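You operate a simulated robot arm through the tools that you are given. There is no shell and no other tool. Be economical: measure what you need, move in short steps, check, and stop when the job is done.

The job below is to be done with a simulated robot arm. You get a single attempt, and the scene is never put back.

## Task
Leak-test the white finished cap. A fail goes in the reject bin, a pass back in its well.
Fine: tester stays on at 40; open the blue valve before lifting the lid; leave the lid on the bench.

Only the result counts: the job must be done as asked and must still hold three seconds after the hand-in. Knocking over, shifting, dropping, spilling or breaking anything else fails it. A push-on lid holds only when it is set on centred and level and pressed home; a screw cap is set on level and turned clockwise until tight.

## Robot
A 7-joint arm with a two-finger parallel gripper, fixed in place. Base frame: the origin is at the foot of the arm, x ahead of it, y to its left, z up; the work surface is at about z = 0. Lengths are in mm, angles in degrees, forces in N, time in s.
With the tool pointing down near the work surface it reaches from about 220 to 580 mm from the base axis. Its first joint turns from -66.0 to 66.0 degrees. Payload 2.5 kg.
The tool frame sits at the grasp point between the pads (the TCP): z along the fingers, y along the line on which they close. The tips reach 23 mm beyond it. Largest opening 94 mm; finger width 38, thickness 10; the body of the gripper, 54 by 96 mm, starts 39 mm behind the TCP.
Orientation is that of the tool frame in the base frame, as a unit quaternion [x, y, z, w]. With the fingers straight down and closing along the base's y, the tool's x points along the base's -x, its y along +y and its z along -z.

## Interface
- The arm moves only by the tool drive_tool. Its argument "plan" is a list of rows, each a list of 3 entries, a list of its own where there are three numbers: the shift along the tool's x, y, z in mm, then the turn, a rotation vector about the tool's x, y, z in degrees, then the opening, from 0 (shut) to 1 (fully open). In form: [[[tx, ty, tz], [ax, ay, az], jaw], ...]. A call has 1 to 8 rows; each row is the pose to reach, as a shift and turn from the pose commanded when the call began, along the tool's axes at that moment. A row lasts 0.2 s, in which the tool goes at most 50 mm and 8.6 degrees; a call with a longer step from one row to the next is refused whole, and so is a gripper value outside its range. A pose out of reach is approached as far as the arm can. The call stops where the force on the tool passes 40 N (or 10 N more than at its start, if that is more) or the arm is blocked; 0.2 s more then pass. Each finger travels about 108 mm/s and halts on what it meets, pressing with about 27 N; the grip force reading is that of the motor and also rises with nothing between the fingers. The clock runs only during rows and for 0.2 s after the last one: add rows that repeat a pose to give the fingers time. It gives the time, the measured TCP pose, the force on the tool (base axes), the opening and the grip force at its end, in the units of the frame above (readings bear some noise), with the torque about the TCP (base axes, N m) and any sound that the robot's microphone picked up, and new pictures: "show" is both (left out), scene, wrist or none.
- Cameras (640 x 400 px; columns grow to the right, rows downward): "scene" is fixed at [70.2, -392.9, 541]; the picture's right is [1.00, -0.01, 0.00], its down [-0.01, -0.59, -0.80] and it looks along [0.01, 0.80, -0.59] (base axes); focal length 214 px, centre (320, 200). "wrist" rides on the gripper at [86, 16, -75] in the tool frame; the picture's right is [-0.18, 0.98, 0.00], its down [-0.58, -0.11, -0.81] and it looks along [-0.79, -0.15, 0.59] (tool axes); focal length 243 px, centre (320, 200). There is no depth. A picture from a camera that has moved, and an enlarged one, comes with that camera's place and axes in the base frame and with its lens.
- zoom(camera, box): a new picture of the part [left, top, right, bottom] of that camera's present view, enlarged. The clock stands still meanwhile.
- close_job(): hands the job in; it is judged then, once.

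Go step by step. Nothing tells you positions but the pictures and the camera data: compare them with the known pose of the tool, close in by small moves and look again before you grip or let go. The budget is 120 turns and 200 pictures, counting those below and the enlarged ones. Unless the task says otherwise, let go and move clear before handing in, and close with one line.

The tools are called after "Request:" as a command line: name --argument value ..., lists and objects as JSON in quotes. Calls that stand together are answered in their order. drive_tool: Moves the arm, as the interface text tells. Its arguments: {"type":"object","properties":{"plan":{"type":"array","items":{"type":"array"}},"show":{"type":"string","enum":["both","scene","wrist","none"]}},"required":["plan"]} The other tools are called the same way: zoom (camera, box) takes an enlarged picture of a part of a camera's view; close_job () hands the job in.

At the start:

```text
time_s: 0.0
ee_pos: [344.5, 115.0, 409.5]
tcp_rot: [0.0, 1.0, 0.0, -0.001]
wrist_force: [0.3, 0.2, -0.1]
ft_torque: [-0.03, -0.01, -0.02]
grip_width: 94.3
grip_force: 0.0
```

scene: 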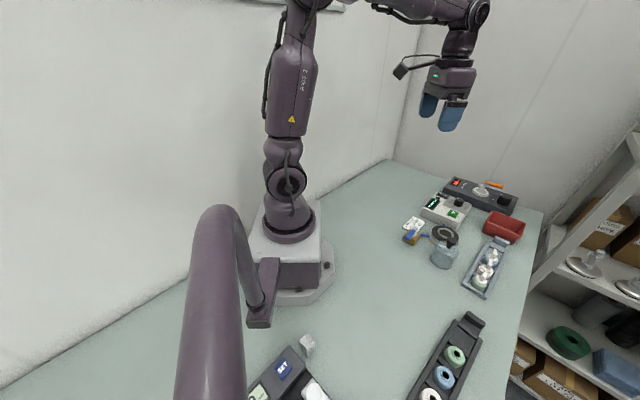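
wrist: 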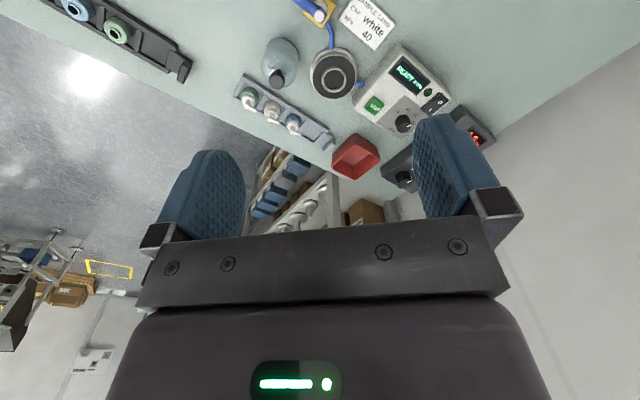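

I see a bench with a leak tester, a round chamber with hose and a lid, a cap rack, a red bin and other fixtures. I'll zoom in to identify them.

Request:
zoom --camera "scene" --box '[390, 160, 550, 260]'

Request:
zoom --camera "scene" --box '[220, 290, 500, 400]'

Request:
zoom --camera "wrist" --box '[220, 0, 380, 150]'

Request:
zoom --camera "wrist" --box '[340, 0, 500, 150]'

```text
4.00 times, centred on (470, 210) of scene
camera zoom: at [70.2, -392.9, 541.0], right [1.0, -0.01, 0.0], down [-0.01, -0.59, -0.8], along [0.01, 0.8, -0.59], focal length 858 px, centre (-280, 160)
```

zoom: 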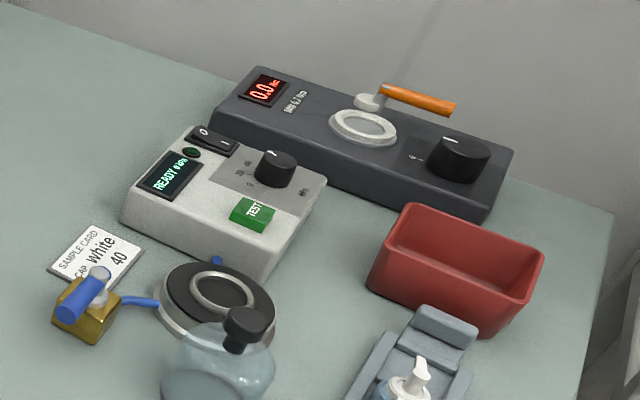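

```text
2.29 times, centred on (360, 345) of scene
camera zoom: at [70.2, -392.9, 541.0], right [1.0, -0.01, 0.0], down [-0.01, -0.59, -0.8], along [0.01, 0.8, -0.59], focal length 490 px, centre (229, -131)
```

zoom: 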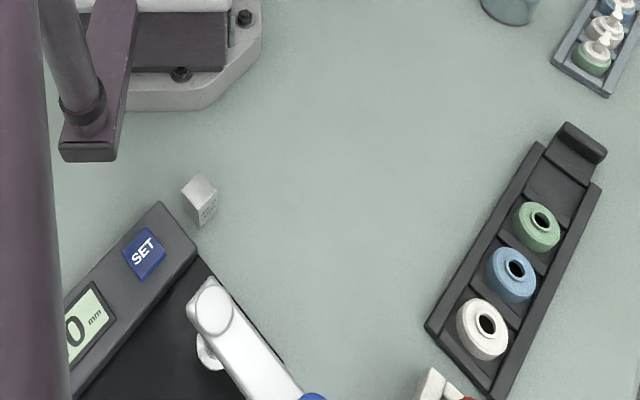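

```text
2.67 times, centred on (300, 75) of wrist
camera zoom: at [256.6, 132.2, 484.0], right [0.18, 0.98, 0.0], down [0.58, -0.11, 0.81], along [0.79, -0.15, -0.59], focal length 647 px, centre (373, 533)
```

zoom: 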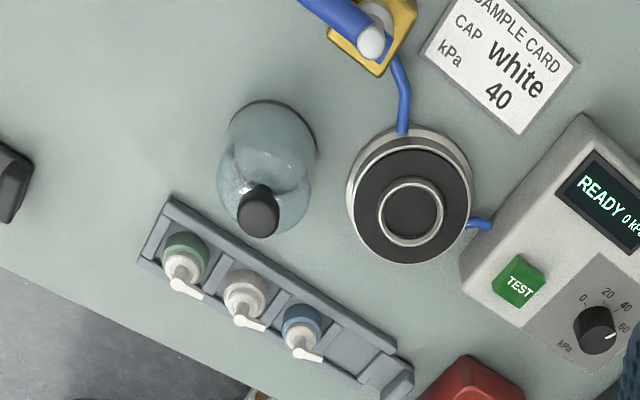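

```text
2.67 times, centred on (420, 75) of wrist
camera zoom: at [256.6, 132.2, 484.0], right [0.18, 0.98, 0.0], down [0.58, -0.11, 0.81], along [0.79, -0.15, -0.59], focal length 647 px, centre (53, 533)
```

zoom: 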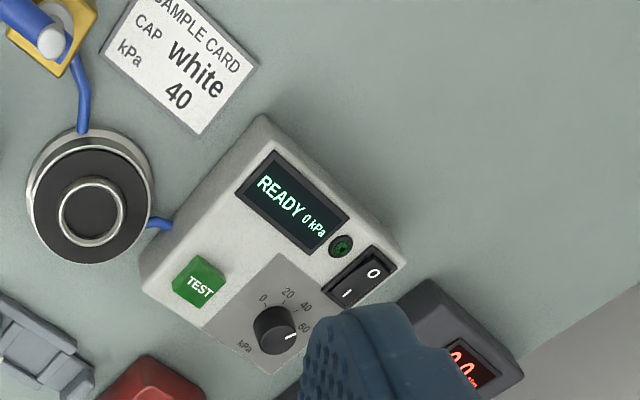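

The finished caps sit in the grey rack, with white in the middle. Next I check the dial setting and the valve state more closely.

Request:
zoom --camera "wrist" --box '[385, 85, 433, 140]'

Request:
zoom --camera "scene" --box '[435, 185, 475, 225]'

Request:
zoom --camera "scene" --box '[395, 210, 465, 275]'

```text
7.27 times, centred on (409, 112) of wrist
camera zoom: at [256.6, 132.2, 484.0], right [0.18, 0.98, 0.0], down [0.58, -0.11, 0.81], along [0.79, -0.15, -0.59], focal length 1764 px, centre (-327, 836)
```

zoom: 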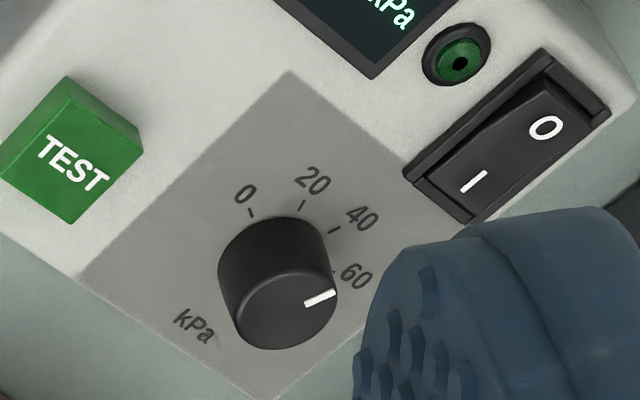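

```text
10.00 times, centred on (455, 205) of scene
camera zoom: at [70.2, -392.9, 541.0], right [1.0, -0.01, 0.0], down [-0.01, -0.59, -0.8], along [0.01, 0.8, -0.59], focal length 2145 px, centre (-1030, 150)
```

zoom: 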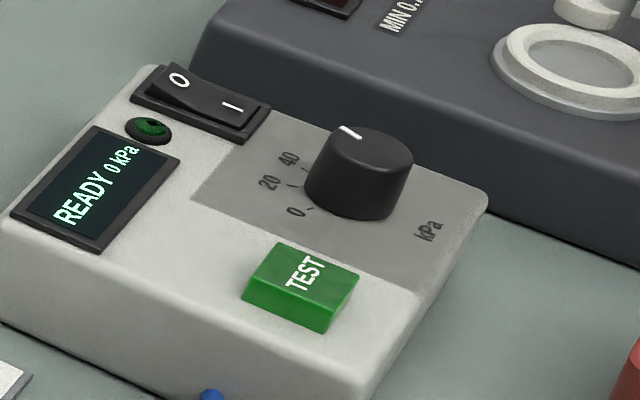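

```text
6.15 times, centred on (430, 242) of scene
camera zoom: at [70.2, -392.9, 541.0], right [1.0, -0.01, 0.0], down [-0.01, -0.59, -0.8], along [0.01, 0.8, -0.59], focal length 1320 px, centre (-357, -62)
```

zoom: 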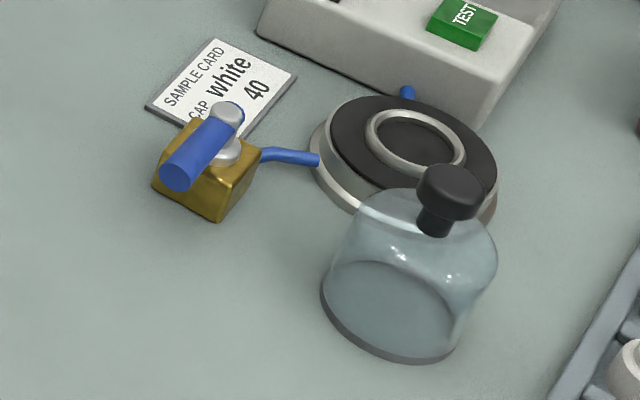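

The dial seems to be past 40, and the white cap's well is the middle one of the grey rack. I move over the rack for a closer look.

Request:
drive_tool --plan '[[[-22, -21, 27], [0, 0, 0], 1], [[-45, -42, 53], [0, 0, 0], 1], [[-68, -63, 80], [0, 0, 0], 1], [[-90, -84, 107], [0, 0, 0], 1], [[-113, -105, 133], [0, 0, 0], 1], [[-135, -125, 160], [0, 0, 0], 1]]' --show "wrist"

Request:
zoom --camera "scene" --box '[450, 230, 520, 300]'

Request:
zoom --camera "scene" --box '[435, 185, 475, 225]'

```text
time_s: 1.4
ee_pos: [477.0, -10.9, 247.2]
tcp_rot: [0.0, 1.0, 0.0, 0.001]
wrist_force: [-0.1, 0.0, -0.1]
ft_torque: [-0.04, 0.02, 0.0]
grip_width: 94.0
grip_force: 0.1
camera wrist: at [390.4, 6.8, 322.3], right [0.18, 0.98, 0.0], down [0.58, -0.11, 0.81], along [0.79, -0.15, -0.59], focal length 243 px, centre (320, 200)
```

wrist: 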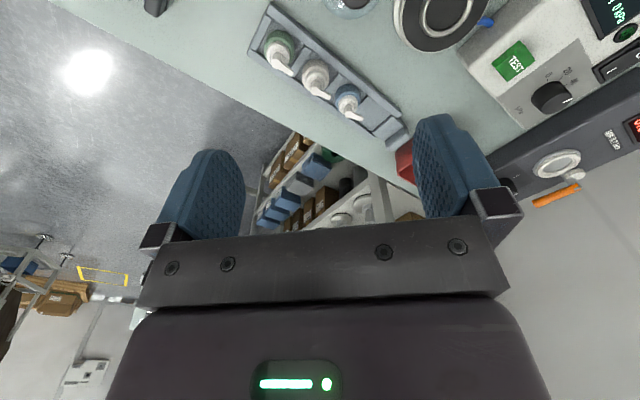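

```text
5.71 times, centred on (485, 265) of scene
camera zoom: at [70.2, -392.9, 541.0], right [1.0, -0.01, 0.0], down [-0.01, -0.59, -0.8], along [0.01, 0.8, -0.59], focal length 1226 px, centre (-623, -171)
```

zoom: 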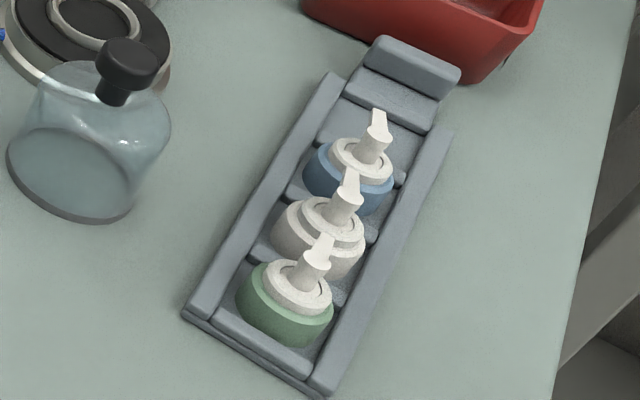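

```text
10.00 times, centred on (455, 205) of scene
camera zoom: at [70.2, -392.9, 541.0], right [1.0, -0.01, 0.0], down [-0.01, -0.59, -0.8], along [0.01, 0.8, -0.59], focal length 2145 px, centre (-1030, 150)
```

zoom: 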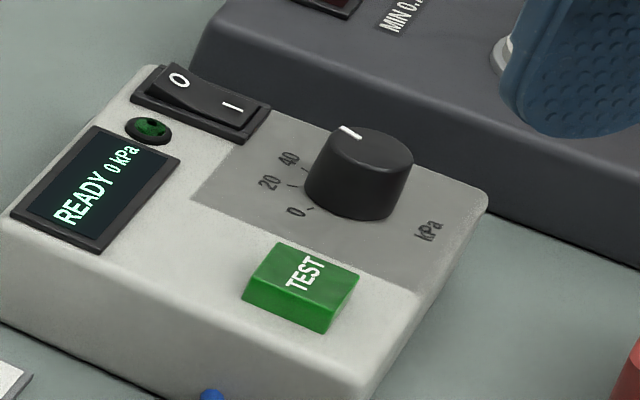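

The rack runs diagonally. I zoom the wrist view on the caps and on the knob and dial.

Request:
zoom --camera "wrist" --box '[240, 0, 420, 150]'

Request:
zoom --camera "wrist" --box '[490, 40, 600, 130]'

```text
2.67 times, centred on (330, 75) of wrist
camera zoom: at [390.4, 6.8, 322.3], right [0.18, 0.98, 0.0], down [0.58, -0.11, 0.81], along [0.79, -0.15, -0.59], focal length 647 px, centre (293, 533)
```

zoom: 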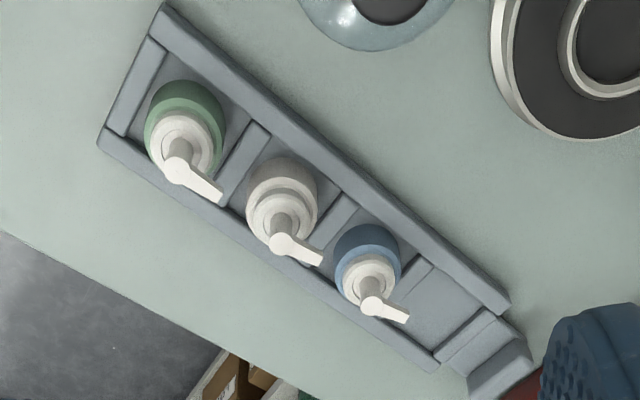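

```text
4.44 times, centred on (545, 85) of wrist
camera zoom: at [390.4, 6.8, 322.3], right [0.18, 0.98, 0.0], down [0.58, -0.11, 0.81], along [0.79, -0.15, -0.59], focal length 1078 px, centre (-680, 711)
```

zoom: 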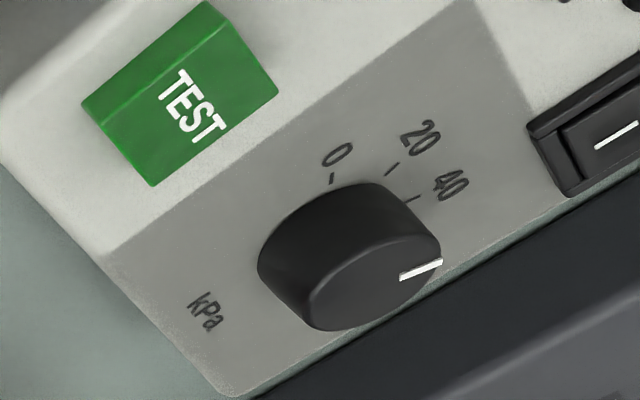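

The geometry suggests the knob pointer may already be at 40, so I take tighter zooms of the knob to decide.

Request:
zoom --camera "wrist" --box '[532, 62, 580, 118]'

Request:
zoom --camera "scene" --box '[450, 192, 480, 212]'

```text
7.14 times, centred on (556, 90) of wrist
camera zoom: at [390.4, 6.8, 322.3], right [0.18, 0.98, 0.0], down [0.58, -0.11, 0.81], along [0.79, -0.15, -0.59], focal length 1733 px, centre (-1366, 986)
```

zoom: 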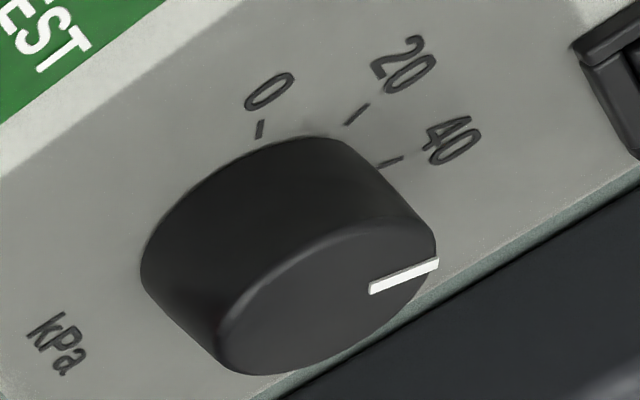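

```text
16.00 times, centred on (465, 202) of scene
camera zoom: at [70.2, -392.9, 541.0], right [1.0, -0.01, 0.0], down [-0.01, -0.59, -0.8], along [0.01, 0.8, -0.59], focal length 3432 px, centre (-2000, 168)
```

zoom: 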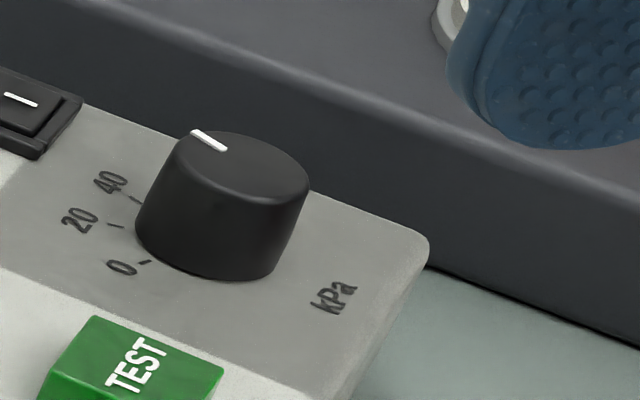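

The pointer is parallel to the 40 tick, so the dial is already at 40 and the tester is on; I leave it alone. Next I look at the valve and the chamber.

Request:
drive_tool --plan '[[[22, 30, -5], [0, 0, 0], 1], [[44, 61, -10], [0, 0, 0], 1], [[66, 91, -13], [0, 0, 0], 1], [[87, 121, -13], [0, 0, 0], 1], [[87, 121, -13], [0, 0, 0], 1]]' --show "wrist"

Request:
zoom --camera "wrist" --box '[230, 0, 470, 150]'

Request:
zoom --camera "scene" --box '[398, 212, 433, 250]'

```text
time_s: 2.6
ee_pos: [391.5, 111.2, 264.7]
tcp_rot: [0.0, 1.0, 0.0, 0.0]
wrist_force: [-0.3, -0.7, -0.2]
ft_torque: [0.0, -0.01, 0.0]
grip_width: 94.1
grip_force: 0.1
camera wrist: at [304.9, 129.4, 339.5], right [0.18, 0.98, 0.0], down [0.58, -0.11, 0.81], along [0.79, -0.15, -0.59], focal length 243 px, centre (320, 200)
```

wrist: 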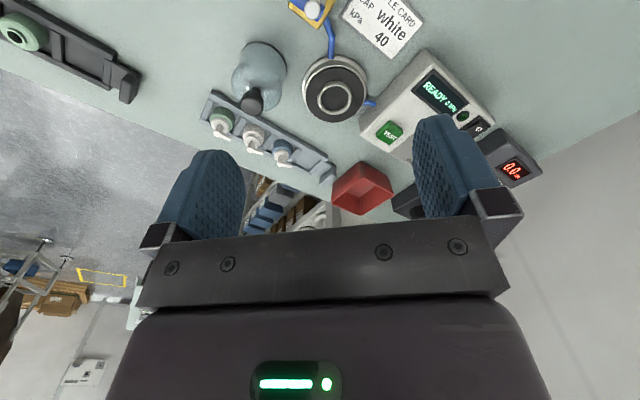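

```text
2.67 times, centred on (350, 75) of wrist
camera zoom: at [304.9, 129.4, 339.5], right [0.18, 0.98, 0.0], down [0.58, -0.11, 0.81], along [0.79, -0.15, -0.59], focal length 647 px, centre (240, 533)
```

zoom: 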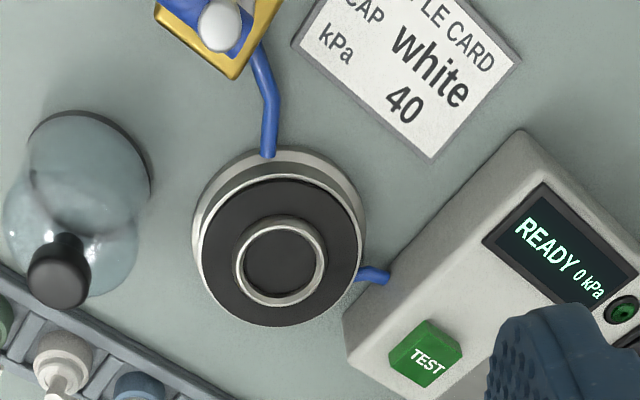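

```text
10.53 times, centred on (416, 231) of scene
camera zoom: at [70.2, -392.9, 541.0], right [1.0, -0.01, 0.0], down [-0.01, -0.59, -0.8], along [0.01, 0.8, -0.59], focal length 2258 px, centre (-685, -126)
```

zoom: 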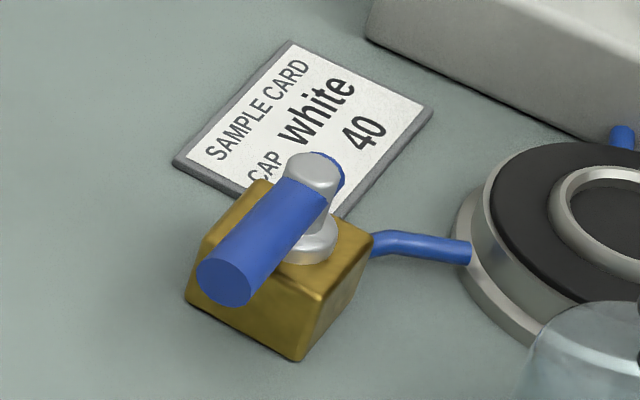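

The valve handle is in line with its hose, so the valve is open and must be shut for the test. Now a closer look at the caps and the lid.

Request:
zoom --camera "scene" --box '[468, 245, 508, 290]'

Request:
zoom --camera "scene" --box '[425, 220, 470, 275]'

Request:
zoom --camera "wrist" --box '[195, 85, 345, 185]'

```text
8.89 times, centred on (488, 268) of scene
camera zoom: at [70.2, -392.9, 541.0], right [1.0, -0.01, 0.0], down [-0.01, -0.59, -0.8], along [0.01, 0.8, -0.59], focal length 1906 px, centre (-1173, -400)
```

zoom: 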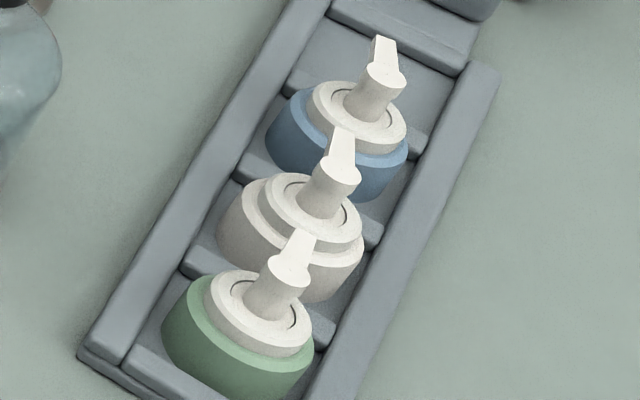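

```text
7.27 times, centred on (448, 248) of scene
camera zoom: at [70.2, -392.9, 541.0], right [1.0, -0.01, 0.0], down [-0.01, -0.59, -0.8], along [0.01, 0.8, -0.59], focal length 1560 px, centre (-607, -146)
```

zoom: 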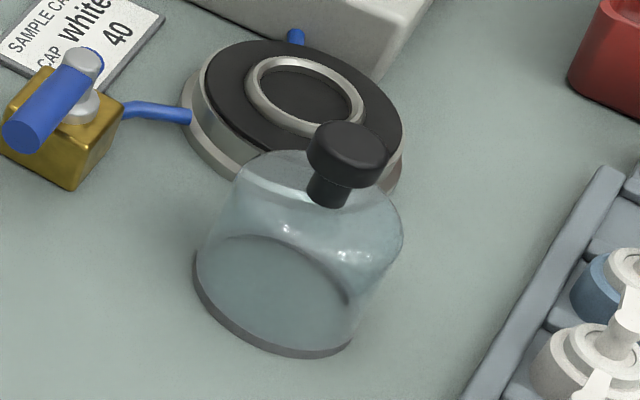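

```text
4.00 times, centred on (270, 135) of wrist
camera zoom: at [304.9, 129.4, 339.5], right [0.18, 0.98, 0.0], down [0.58, -0.11, 0.81], along [0.79, -0.15, -0.59], focal length 970 px, centre (520, 460)
```

zoom: 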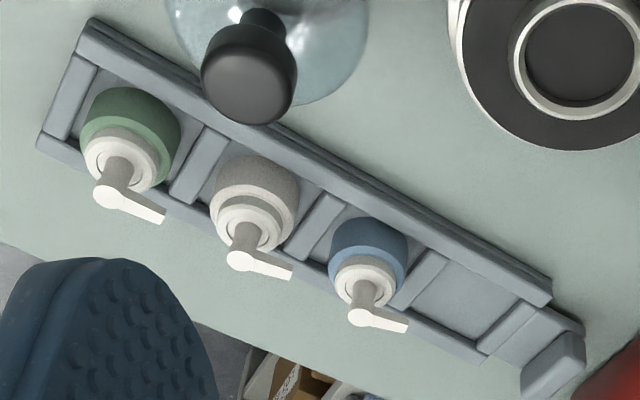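

Cap bodies are about 35 mm across, and the white one is near (542, -28) in a rack running at about 44°. I move above it and turn the hand so the fingers close across the rails.

Request:
drive_tool --plan '[[[-18, -17, 14], [0, 0, -5.5], 1], [[-37, -35, 28], [0, 0, -11], 1], [[-56, -52, 42], [0, 0, -16.5], 1], [[-75, -70, 56], [0, 0, -22], 1], [[-93, -87, 70], [0, 0, -27.5], 1], [[-112, -104, 84], [0, 0, -33], 1], [[-131, -122, 97], [0, 0, -38.5], 1], [[-149.5, -139, 110], [0, 0, -44], 1]]'

```text
time_s: 4.4
ee_pos: [544.2, -27.8, 150.6]
tcp_rot: [-0.375, 0.927, 0.001, -0.001]
wrist_force: [0.1, -0.3, -0.3]
ft_torque: [0.0, 0.03, -0.01]
grip_width: 93.8
grip_force: 0.0
camera wrist: at [469.4, -74.4, 225.9], right [-0.55, 0.83, 0.0], down [0.49, 0.33, 0.81], along [0.67, 0.45, -0.59], focal length 243 px, centre (320, 200)
```

scene: 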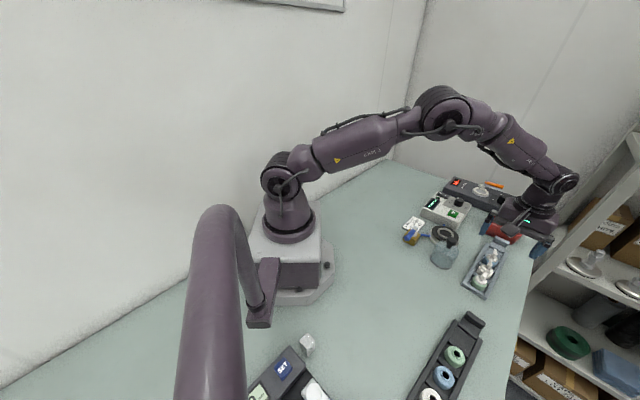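
wrist: 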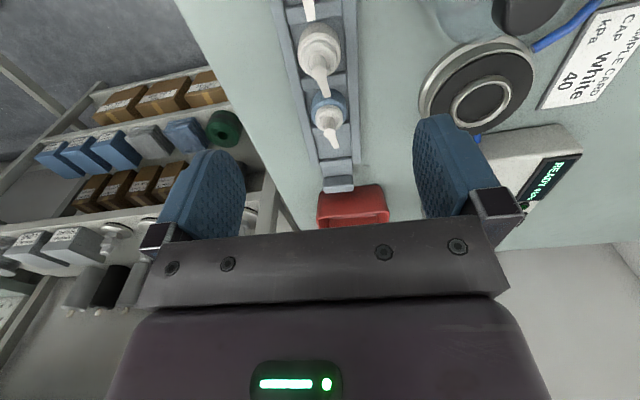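

The rack lines up with the fingers. I zoom to see the cap's offset from the tool axis.

Request:
zoom --camera "wrist" --box '[260, 0, 380, 100]'

Request:
zoom --camera "scene" --box '[460, 180, 560, 300]'

```text
4.00 times, centred on (320, 50) of wrist
camera zoom: at [469.4, -74.4, 225.9], right [-0.55, 0.83, 0.0], down [0.49, 0.33, 0.81], along [0.67, 0.45, -0.59], focal length 970 px, centre (320, 800)
```

zoom: 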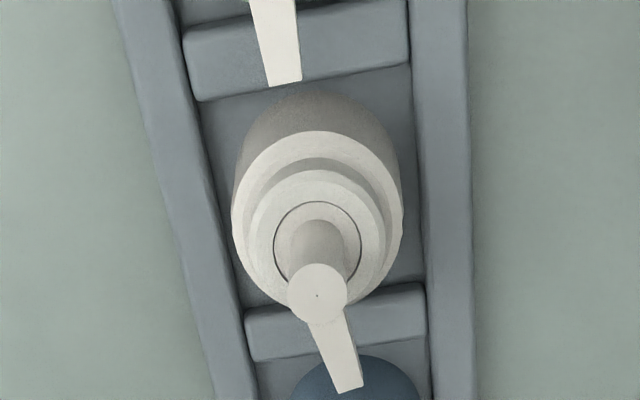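

```text
3.33 times, centred on (510, 240) of scene
camera zoom: at [70.2, -392.9, 541.0], right [1.0, -0.01, 0.0], down [-0.01, -0.59, -0.8], along [0.01, 0.8, -0.59], focal length 715 px, centre (-313, 67)
```

zoom: 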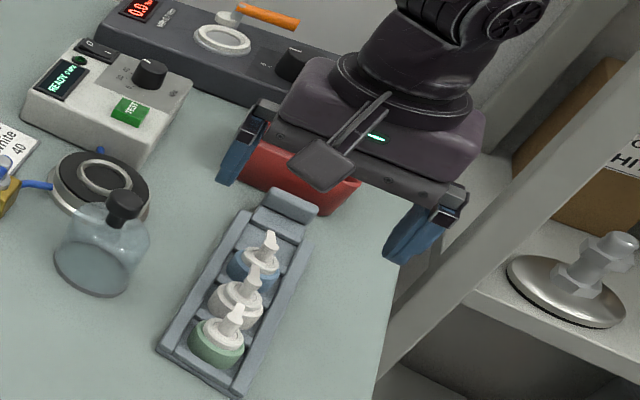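

The cap is centred on the tool axis within 2–3 mm. I narrow the opening and descend part of the way to judge the rail height.

Request:
drive_tool --plan '[[[0, 0, 35], [0, 0, 0], 0.6], [[0, 0, 70], [0, 0, 0], 0.6], [[0, 0, 95], [0, 0, 0], 0.6], [[0, 0, 95], [0, 0, 0], 0.6]]' --show "wrist"

Request:
zoom --camera "scene" --box '[465, 225, 525, 295]'

```text
time_s: 5.4
ee_pos: [540.1, -27.9, 58.0]
tcp_rot: [-0.374, 0.928, 0.0, 0.0]
wrist_force: [0.3, 0.2, -0.4]
ft_torque: [-0.01, 0.0, 0.0]
grip_width: 56.2
grip_force: 0.2
camera wrist: at [465.8, -73.7, 132.8], right [-0.55, 0.83, 0.0], down [0.49, 0.33, 0.81], along [0.67, 0.44, -0.59], focal length 243 px, centre (320, 200)
```

wrist: 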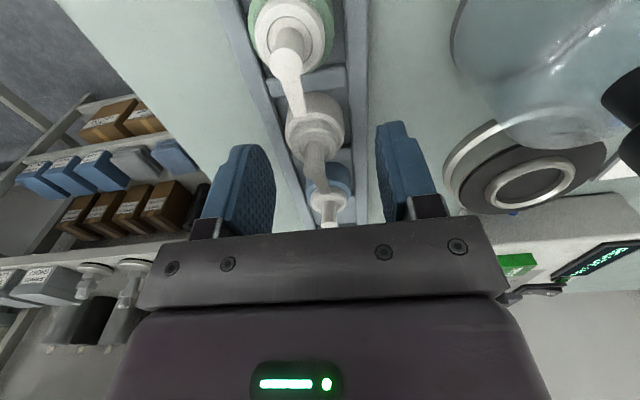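

```text
5.71 times, centred on (495, 260) of scene
camera zoom: at [70.2, -392.9, 541.0], right [1.0, -0.01, 0.0], down [-0.01, -0.59, -0.8], along [0.01, 0.8, -0.59], focal length 1226 px, centre (-680, -143)
```

zoom: 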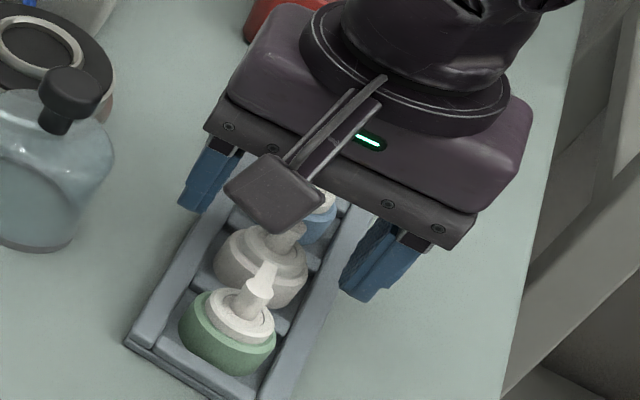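

Request:
zoom --camera "wrist" --box '[230, 60, 410, 220]'

```text
2.50 times, centred on (320, 140) of wrist
camera zoom: at [465.8, -73.7, 132.8], right [-0.55, 0.83, 0.0], down [0.49, 0.33, 0.81], along [0.67, 0.44, -0.59], focal length 606 px, centre (320, 350)
```

zoom: 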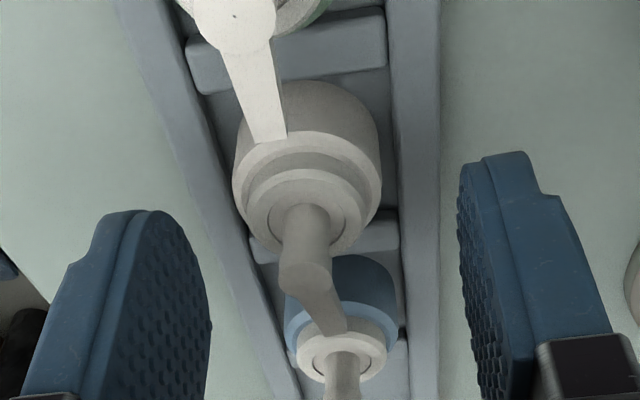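

Request:
drive_tool --plan '[[[0, -3, 8], [0, 0, 0], 0.55], [[0, -3, 16], [0, 0, 0], 0.5], [[0, -3, 21], [0, 0, 0], 0.5], [[0, -3, 21], [0, 0, 0], 0.5]]' --show "none"

Request:
zoom --camera "wrist" --box '[230, 60, 410, 220]'

Request:
zoom --camera "scene" --box '[465, 235, 515, 285]'

```text
time_s: 6.4
ee_pos: [543.0, -30.1, 35.7]
tcp_rot: [-0.374, 0.927, 0.001, 0.0]
wrist_force: [-0.7, 0.4, 0.4]
ft_torque: [0.04, 0.0, -0.01]
grip_width: 46.9
grip_force: 0.0
```

```text
2.50 times, centred on (320, 140) of wrist
camera zoom: at [467.9, -77.0, 111.1], right [-0.55, 0.83, 0.0], down [0.49, 0.33, 0.81], along [0.67, 0.44, -0.59], focal length 606 px, centre (320, 350)
```

zoom: 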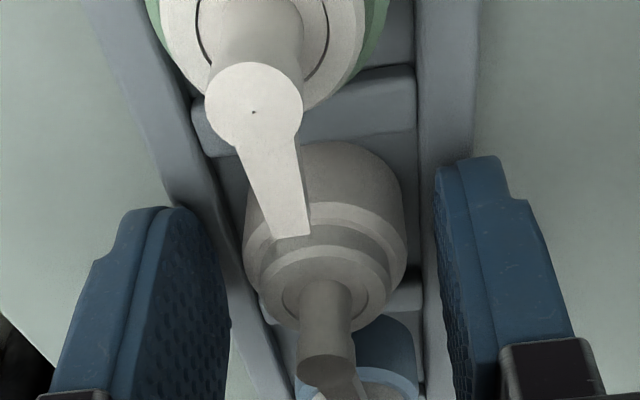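

```text
8.00 times, centred on (490, 260) of scene
camera zoom: at [70.2, -392.9, 541.0], right [1.0, -0.01, 0.0], down [-0.01, -0.59, -0.8], along [0.01, 0.8, -0.59], focal length 1716 px, centre (-1040, -280)
```

zoom: 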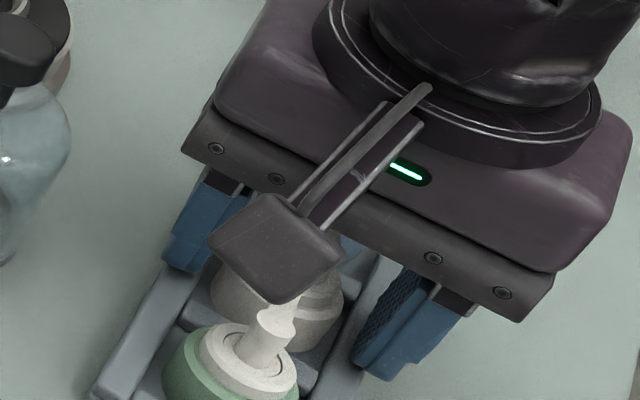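

The cap is centred between the fingers and the tips are just above the rails. I go down 2 mm more and close.

Request:
drive_tool --plan '[[[0, 0.5, 2], [0, 0, 0], 0.5], [[0, 0.5, 2], [0, 0, 0], 0.4], [[0, 0.5, 2], [0, 0, 0], 0.3], [[0, 0.5, 2], [0, 0, 0], 0.25], [[0, 0.5, 2], [0, 0, 0], 0.25]]' --show "none"

Request:
zoom --camera "wrist" --box '[230, 60, 410, 220]'

```text
time_s: 7.6
ee_pos: [541.7, -28.5, 35.1]
tcp_rot: [-0.375, 0.927, 0.0, 0.002]
wrist_force: [-3.8, 6.7, 24.0]
ft_torque: [0.06, 0.62, -0.11]
grip_width: 32.0
grip_force: 10.6
```

```text
2.50 times, centred on (320, 140) of wrist
camera zoom: at [468.4, -75.9, 110.1], right [-0.55, 0.83, 0.0], down [0.49, 0.32, 0.81], along [0.67, 0.44, -0.59], focal length 606 px, centre (320, 350)
```

zoom: 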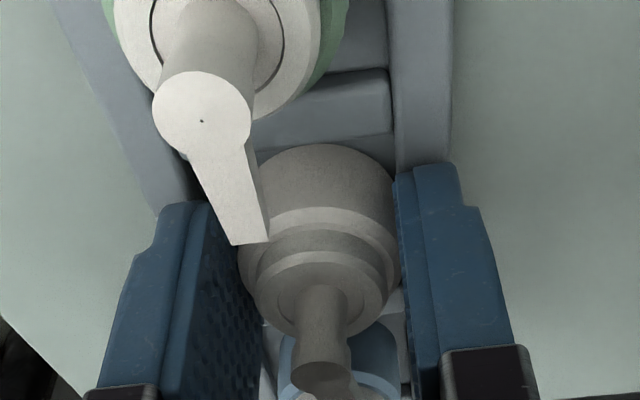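

The fingers hold the cap with the tips resting on the rails. I ease up a little and firm the grip, then lift slightly to check.

Request:
drive_tool --plan '[[[0, 0, -1.5], [0, 0, 0], 0.15], [[0, 0, -1.5], [0, 0, 0], 0.15], [[0, 0, -10], [0, 0, 0], 0.15], [[0, 0, -22], [0, 0, 0], 0.15], [[0, 0, -22], [0, 0, 0], 0.15]]' --show "none"

Request:
zoom --camera "wrist" --box '[230, 40, 410, 220]'

Request:
zoom --camera "scene" --box '[465, 225, 525, 285]'

```text
time_s: 8.8
ee_pos: [541.4, -30.1, 55.4]
tcp_rot: [-0.375, 0.927, 0.0, -0.002]
wrist_force: [0.3, -0.1, -0.6]
ft_torque: [0.0, 0.04, -0.01]
grip_width: 31.7
grip_force: 9.9
```

```text
2.22 times, centred on (320, 130) of wrist
camera zoom: at [468.1, -77.3, 130.3], right [-0.55, 0.83, 0.0], down [0.49, 0.33, 0.81], along [0.67, 0.44, -0.59], focal length 539 px, centre (320, 356)
```

zoom: 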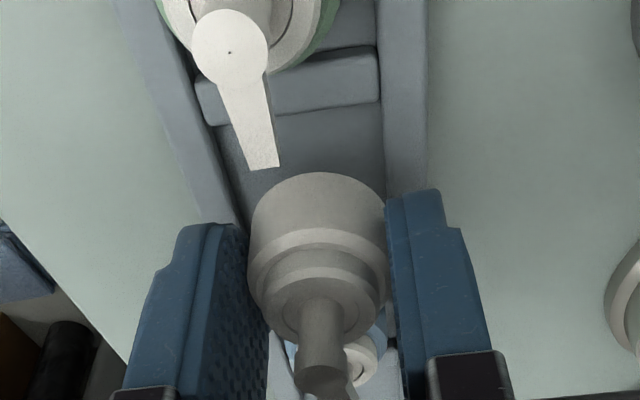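

```text
6.67 times, centred on (495, 255) of scene
camera zoom: at [70.2, -392.9, 541.0], right [1.0, -0.01, 0.0], down [-0.01, -0.59, -0.8], along [0.01, 0.8, -0.59], focal length 1430 px, centre (-847, -167)
```

zoom: 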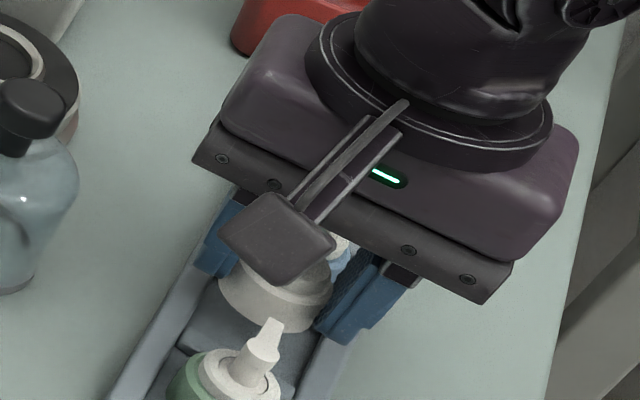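

The cap is held and clear. I raise it and carry it over to above the chamber.

Request:
drive_tool --plan '[[[0, 0, -42], [0, 0, 0], 0.15], [[0, 0, -84], [0, 0, 0], 0.15], [[-16, 35, -88], [0, 0, 0], 0.15], [[-33, 70, -88], [0, 0, 0], 0.15], [[-49, 105, -88], [0, 0, 0], 0.15], [[-65.6, 139.3, -88], [0, 0, 0], 0.15], [[-65.6, 139.3, -88], [0, 0, 0], 0.15]]' --show "wrist"

Request:
zoom --camera "wrist" --box '[230, 0, 410, 180]'

Request:
zoom --camera "scene" --box '[415, 180, 475, 250]'

```text
time_s: 10.4
ee_pos: [492.6, 114.5, 142.9]
tcp_rot: [-0.375, 0.927, 0.0, 0.0]
wrist_force: [0.0, 1.3, 0.3]
ft_torque: [0.01, -0.01, 0.01]
grip_width: 31.5
grip_force: 9.9
camera wrist: at [419.0, 67.5, 216.8], right [-0.55, 0.83, 0.0], down [0.49, 0.33, 0.81], along [0.67, 0.44, -0.59], focal length 243 px, centre (320, 200)
```

wrist: 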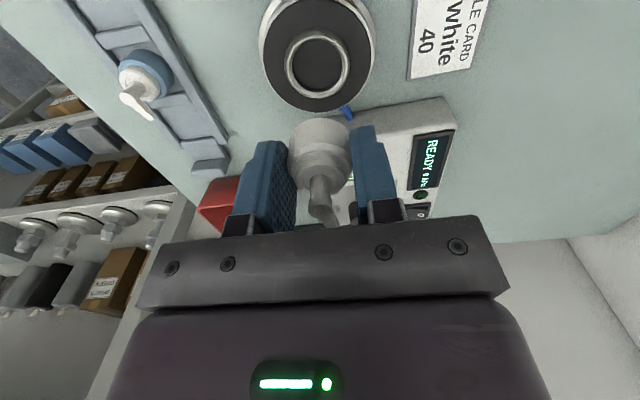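

```text
2.22 times, centred on (320, 90) of wrist
camera zoom: at [419.0, 67.5, 216.8], right [-0.55, 0.83, 0.0], down [0.49, 0.33, 0.81], along [0.67, 0.44, -0.59], focal length 539 px, centre (320, 444)
```

zoom: 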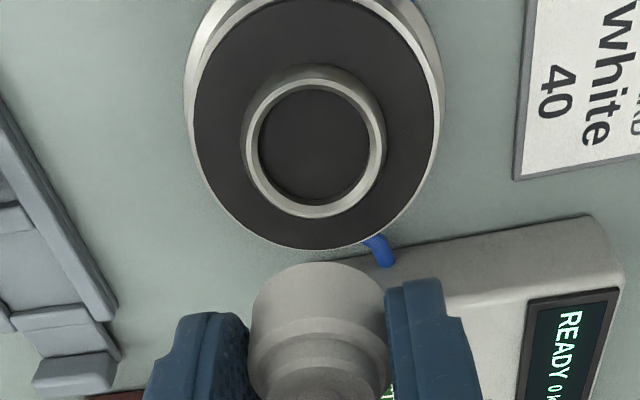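

```text
5.71 times, centred on (445, 215) of scene
camera zoom: at [70.2, -392.8, 541.0], right [1.0, -0.01, 0.0], down [-0.01, -0.59, -0.8], along [0.01, 0.8, -0.59], focal length 1226 px, centre (-394, 114)
```

zoom: 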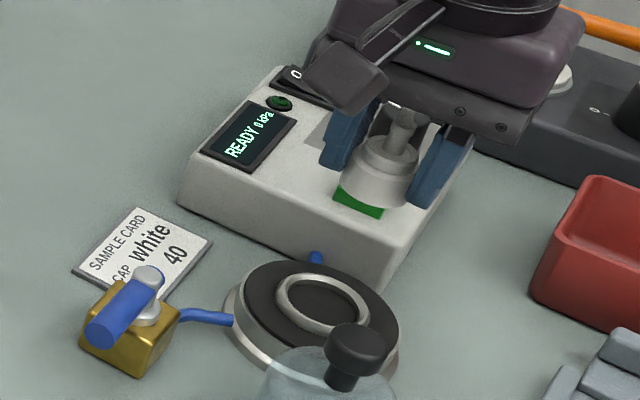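

The ring looks like a locating recess about 37 mm across for the 34 mm cap, and I am within 2 mm of it. I descend part way and check again.

Request:
drive_tool --plan '[[[0, -1.7, 30], [0, 0, 0], 0.15], [[0, -1.7, 60], [0, 0, 0], 0.15], [[0, -1.7, 60], [0, 0, 0], 0.15]]' --show "none"

Request:
zoom --camera "wrist" --box '[250, 40, 390, 180]'

Request:
zoom --camera "scene" --box '[425, 195, 475, 250]'

```text
time_s: 11.2
ee_pos: [495.7, 114.4, 84.1]
tcp_rot: [-0.376, 0.927, 0.0, 0.001]
wrist_force: [0.5, 0.4, -0.5]
ft_torque: [0.01, -0.01, -0.03]
grip_width: 31.3
grip_force: 10.2
```

```text
2.86 times, centred on (320, 110) of wrist
camera zoom: at [421.6, 68.0, 159.5], right [-0.55, 0.83, 0.0], down [0.49, 0.33, 0.81], along [0.67, 0.44, -0.59], focal length 693 px, centre (320, 457)
```

zoom: 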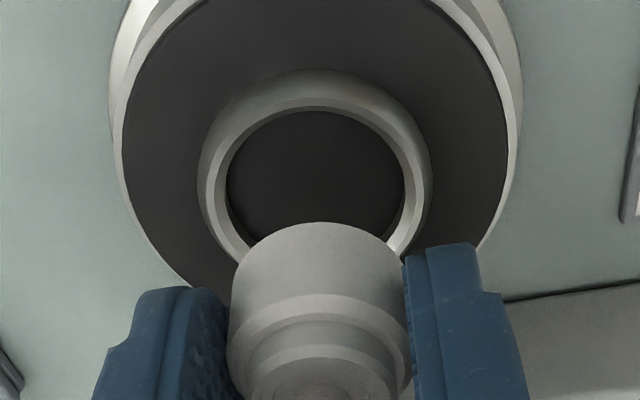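

```text
7.27 times, centred on (450, 222) of scene
camera zoom: at [70.2, -392.9, 541.0], right [1.0, -0.01, 0.0], down [-0.01, -0.59, -0.8], along [0.01, 0.8, -0.59], focal length 1560 px, centre (-626, 36)
```

zoom: 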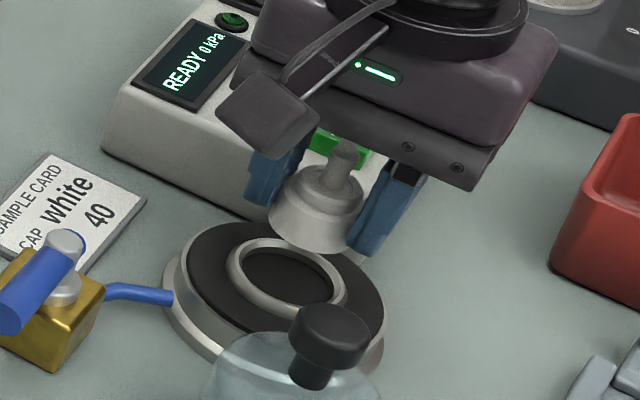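

Request:
drive_tool --plan '[[[3, -0.8, 10], [0, 0, 0], 0.15], [[3, -0.8, 19], [0, 0, 0], 0.15], [[3, -0.8, 19], [0, 0, 0], 0.15]]' --show "none"

Request:
zoom --camera "wrist" --box '[270, 70, 370, 170]'

Request:
zoom --camera "scene" --box '[430, 205, 470, 245]'

```text
time_s: 12.0
ee_pos: [493.5, 113.6, 64.1]
tcp_rot: [-0.374, 0.928, 0.0, 0.0]
wrist_force: [0.6, -0.5, 0.3]
ft_torque: [0.01, 0.0, 0.01]
grip_width: 31.8
grip_force: 10.2
```

```text
4.00 times, centred on (320, 120) of wrist
camera zoom: at [418.3, 66.7, 139.9], right [-0.55, 0.83, 0.0], down [0.49, 0.33, 0.81], along [0.67, 0.44, -0.59], focal length 970 px, centre (320, 520)
```

zoom: 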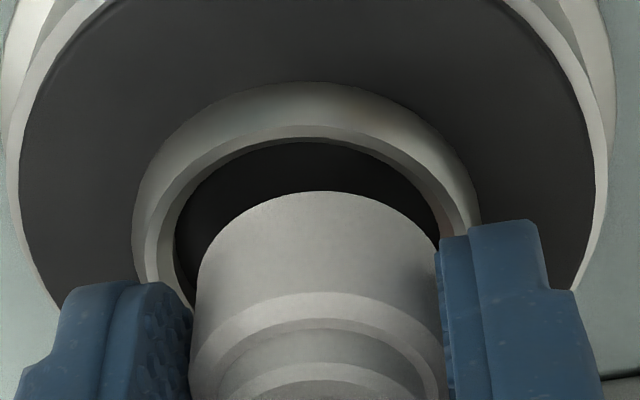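

```text
10.00 times, centred on (450, 225) of scene
camera zoom: at [70.2, -392.9, 541.0], right [1.0, -0.01, 0.0], down [-0.01, -0.59, -0.8], along [0.01, 0.8, -0.59], focal length 2145 px, centre (-980, -50)
```

zoom: 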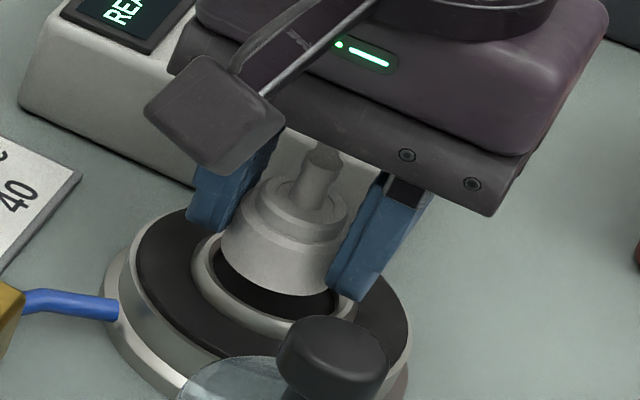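

Request:
drive_tool --plan '[[[1.6, -1.8, 0], [0, 0, 0], 0.15], [[1.6, -1.8, 3], [0, 0, 0], 0.15], [[1.6, -1.8, 3], [0, 0, 0], 0.15]]' --show "none"

Request:
zoom --camera "wrist" --box '[270, 70, 370, 170]'

Request:
zoom --camera "scene" --box '[433, 212, 467, 242]'

```text
time_s: 12.8
ee_pos: [491.0, 110.5, 61.2]
tcp_rot: [-0.374, 0.927, 0.0, 0.001]
wrist_force: [-0.6, -0.4, -0.8]
ft_torque: [0.01, 0.0, 0.01]
grip_width: 31.6
grip_force: 9.4
```

```text
4.00 times, centred on (320, 120) of wrist
camera zoom: at [418.5, 63.9, 136.6], right [-0.55, 0.83, 0.0], down [0.49, 0.33, 0.81], along [0.67, 0.44, -0.59], focal length 970 px, centre (320, 520)
```

zoom: 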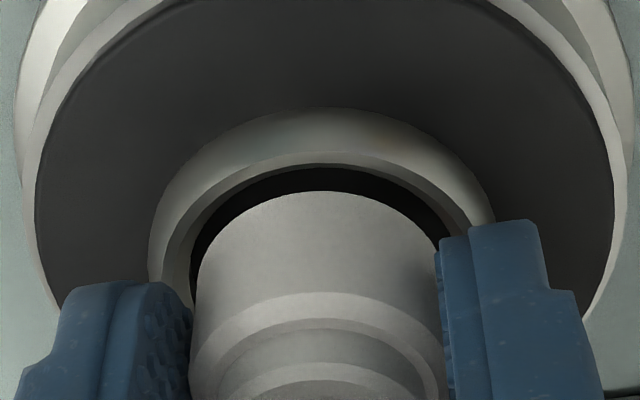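

```text
13.33 times, centred on (450, 227) of scene
camera zoom: at [70.2, -392.9, 541.0], right [1.0, -0.01, 0.0], down [-0.01, -0.59, -0.8], along [0.01, 0.8, -0.59], focal length 2860 px, centre (-1413, -160)
```

zoom: 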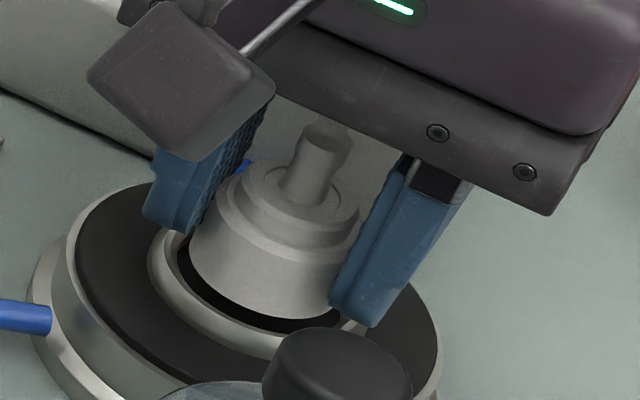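

The cap is now concentric with the ring in both views. I lower it in small steps, watching the force.

Request:
drive_tool --plan '[[[0, 0.3, 2], [0, 0, 0], 0.15], [[0, 0.3, 4], [0, 0, 0], 0.15], [[0, 0.3, 5], [0, 0, 0], 0.15]]' --show "none"

Request:
zoom --camera "wrist" --box '[270, 70, 370, 170]'

Request:
zoom --camera "scene" --box '[433, 212, 467, 242]'

```text
time_s: 13.6
ee_pos: [492.9, 109.9, 57.8]
tcp_rot: [-0.375, 0.927, 0.0, 0.0]
wrist_force: [0.5, -0.2, 0.2]
ft_torque: [0.03, -0.01, -0.04]
grip_width: 31.8
grip_force: 9.7
```

```text
4.00 times, centred on (320, 120) of wrist
camera zoom: at [418.6, 63.2, 132.3], right [-0.55, 0.83, 0.0], down [0.49, 0.33, 0.81], along [0.67, 0.44, -0.59], focal length 970 px, centre (320, 520)
```

zoom: 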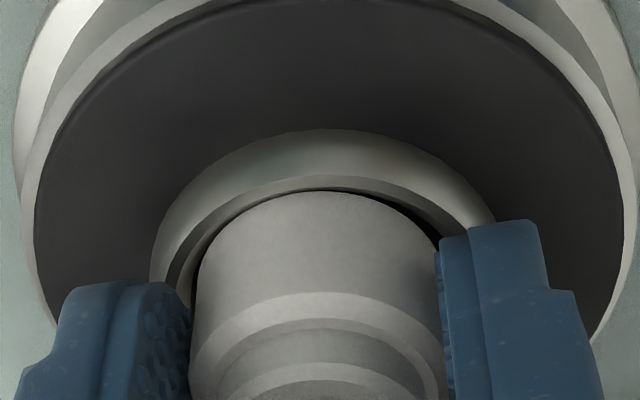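

```text
13.33 times, centred on (450, 227) of scene
camera zoom: at [70.2, -392.9, 541.0], right [1.0, -0.01, 0.0], down [-0.01, -0.59, -0.8], along [0.01, 0.8, -0.59], focal length 2860 px, centre (-1413, -160)
```

zoom: 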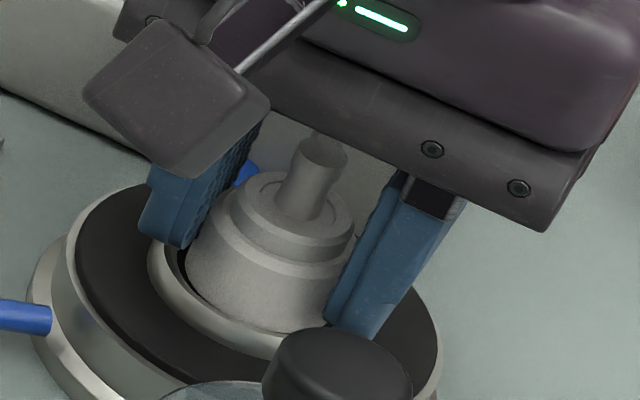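

Request:
drive_tool --plan '[[[-1.3, 0.7, 0], [0, 0, 0], 0.15], [[-1.3, 0.7, 2], [0, 0, 0], 0.15], [[-1.3, 0.7, 3.5], [0, 0, 0], 0.15]]' --show "none"

Request:
zoom --camera "wrist" --box '[270, 70, 370, 170]'

Request:
zoom --camera "scene" --box '[433, 212, 467, 242]'

```text
time_s: 14.4
ee_pos: [492.5, 110.7, 53.9]
tcp_rot: [-0.375, 0.927, 0.0, 0.0]
wrist_force: [-0.8, 0.3, 0.4]
ft_torque: [-0.02, -0.01, 0.02]
grip_width: 31.6
grip_force: 9.8
```

```text
4.00 times, centred on (320, 120) of wrist
camera zoom: at [418.3, 64.7, 128.5], right [-0.55, 0.83, 0.0], down [0.49, 0.33, 0.81], along [0.67, 0.44, -0.59], focal length 970 px, centre (320, 520)
```

zoom: 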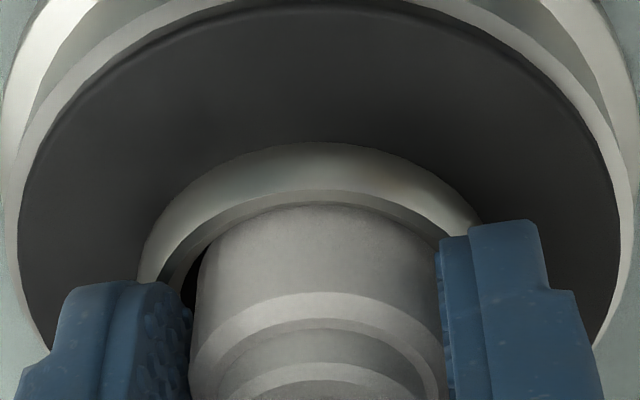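

```text
13.33 times, centred on (450, 227) of scene
camera zoom: at [70.2, -392.9, 541.0], right [1.0, -0.01, 0.0], down [-0.01, -0.59, -0.8], along [0.01, 0.8, -0.59], focal length 2860 px, centre (-1413, -160)
```

zoom: 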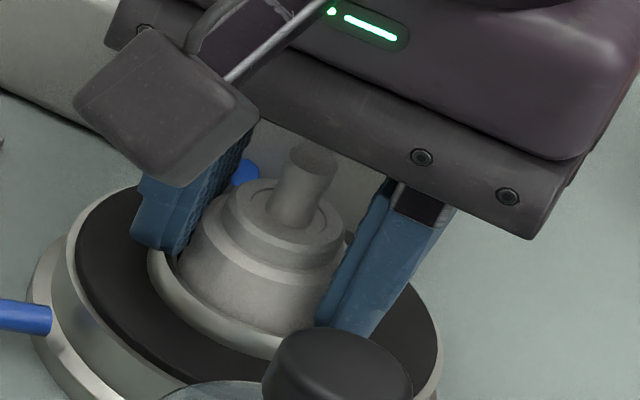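

Request:
drive_tool --plan '[[[0.3, -0.8, 0], [0, 0, 0], 0.15], [[0.3, -0.8, 1.5], [0, 0, 0], 0.15], [[0.3, -0.8, 3], [0, 0, 0], 0.15]]' --show "none"

Request:
zoom --camera "wrist" --box '[270, 70, 370, 170]'

```text
time_s: 15.2
ee_pos: [493.5, 110.7, 53.8]
tcp_rot: [-0.374, 0.927, 0.0, 0.0]
wrist_force: [-17.0, -1.2, 30.2]
ft_torque: [-0.3, 0.23, -0.18]
grip_width: 31.7
grip_force: 10.6
```

```text
4.00 times, centred on (320, 120) of wrist
camera zoom: at [419.8, 63.1, 127.9], right [-0.55, 0.83, 0.0], down [0.49, 0.33, 0.81], along [0.67, 0.44, -0.59], focal length 970 px, centre (320, 520)
```

zoom: 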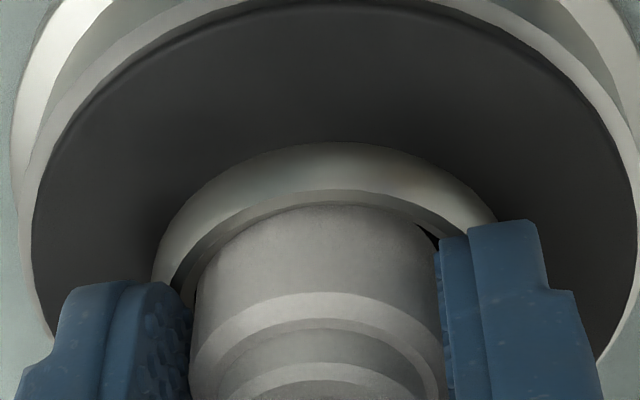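

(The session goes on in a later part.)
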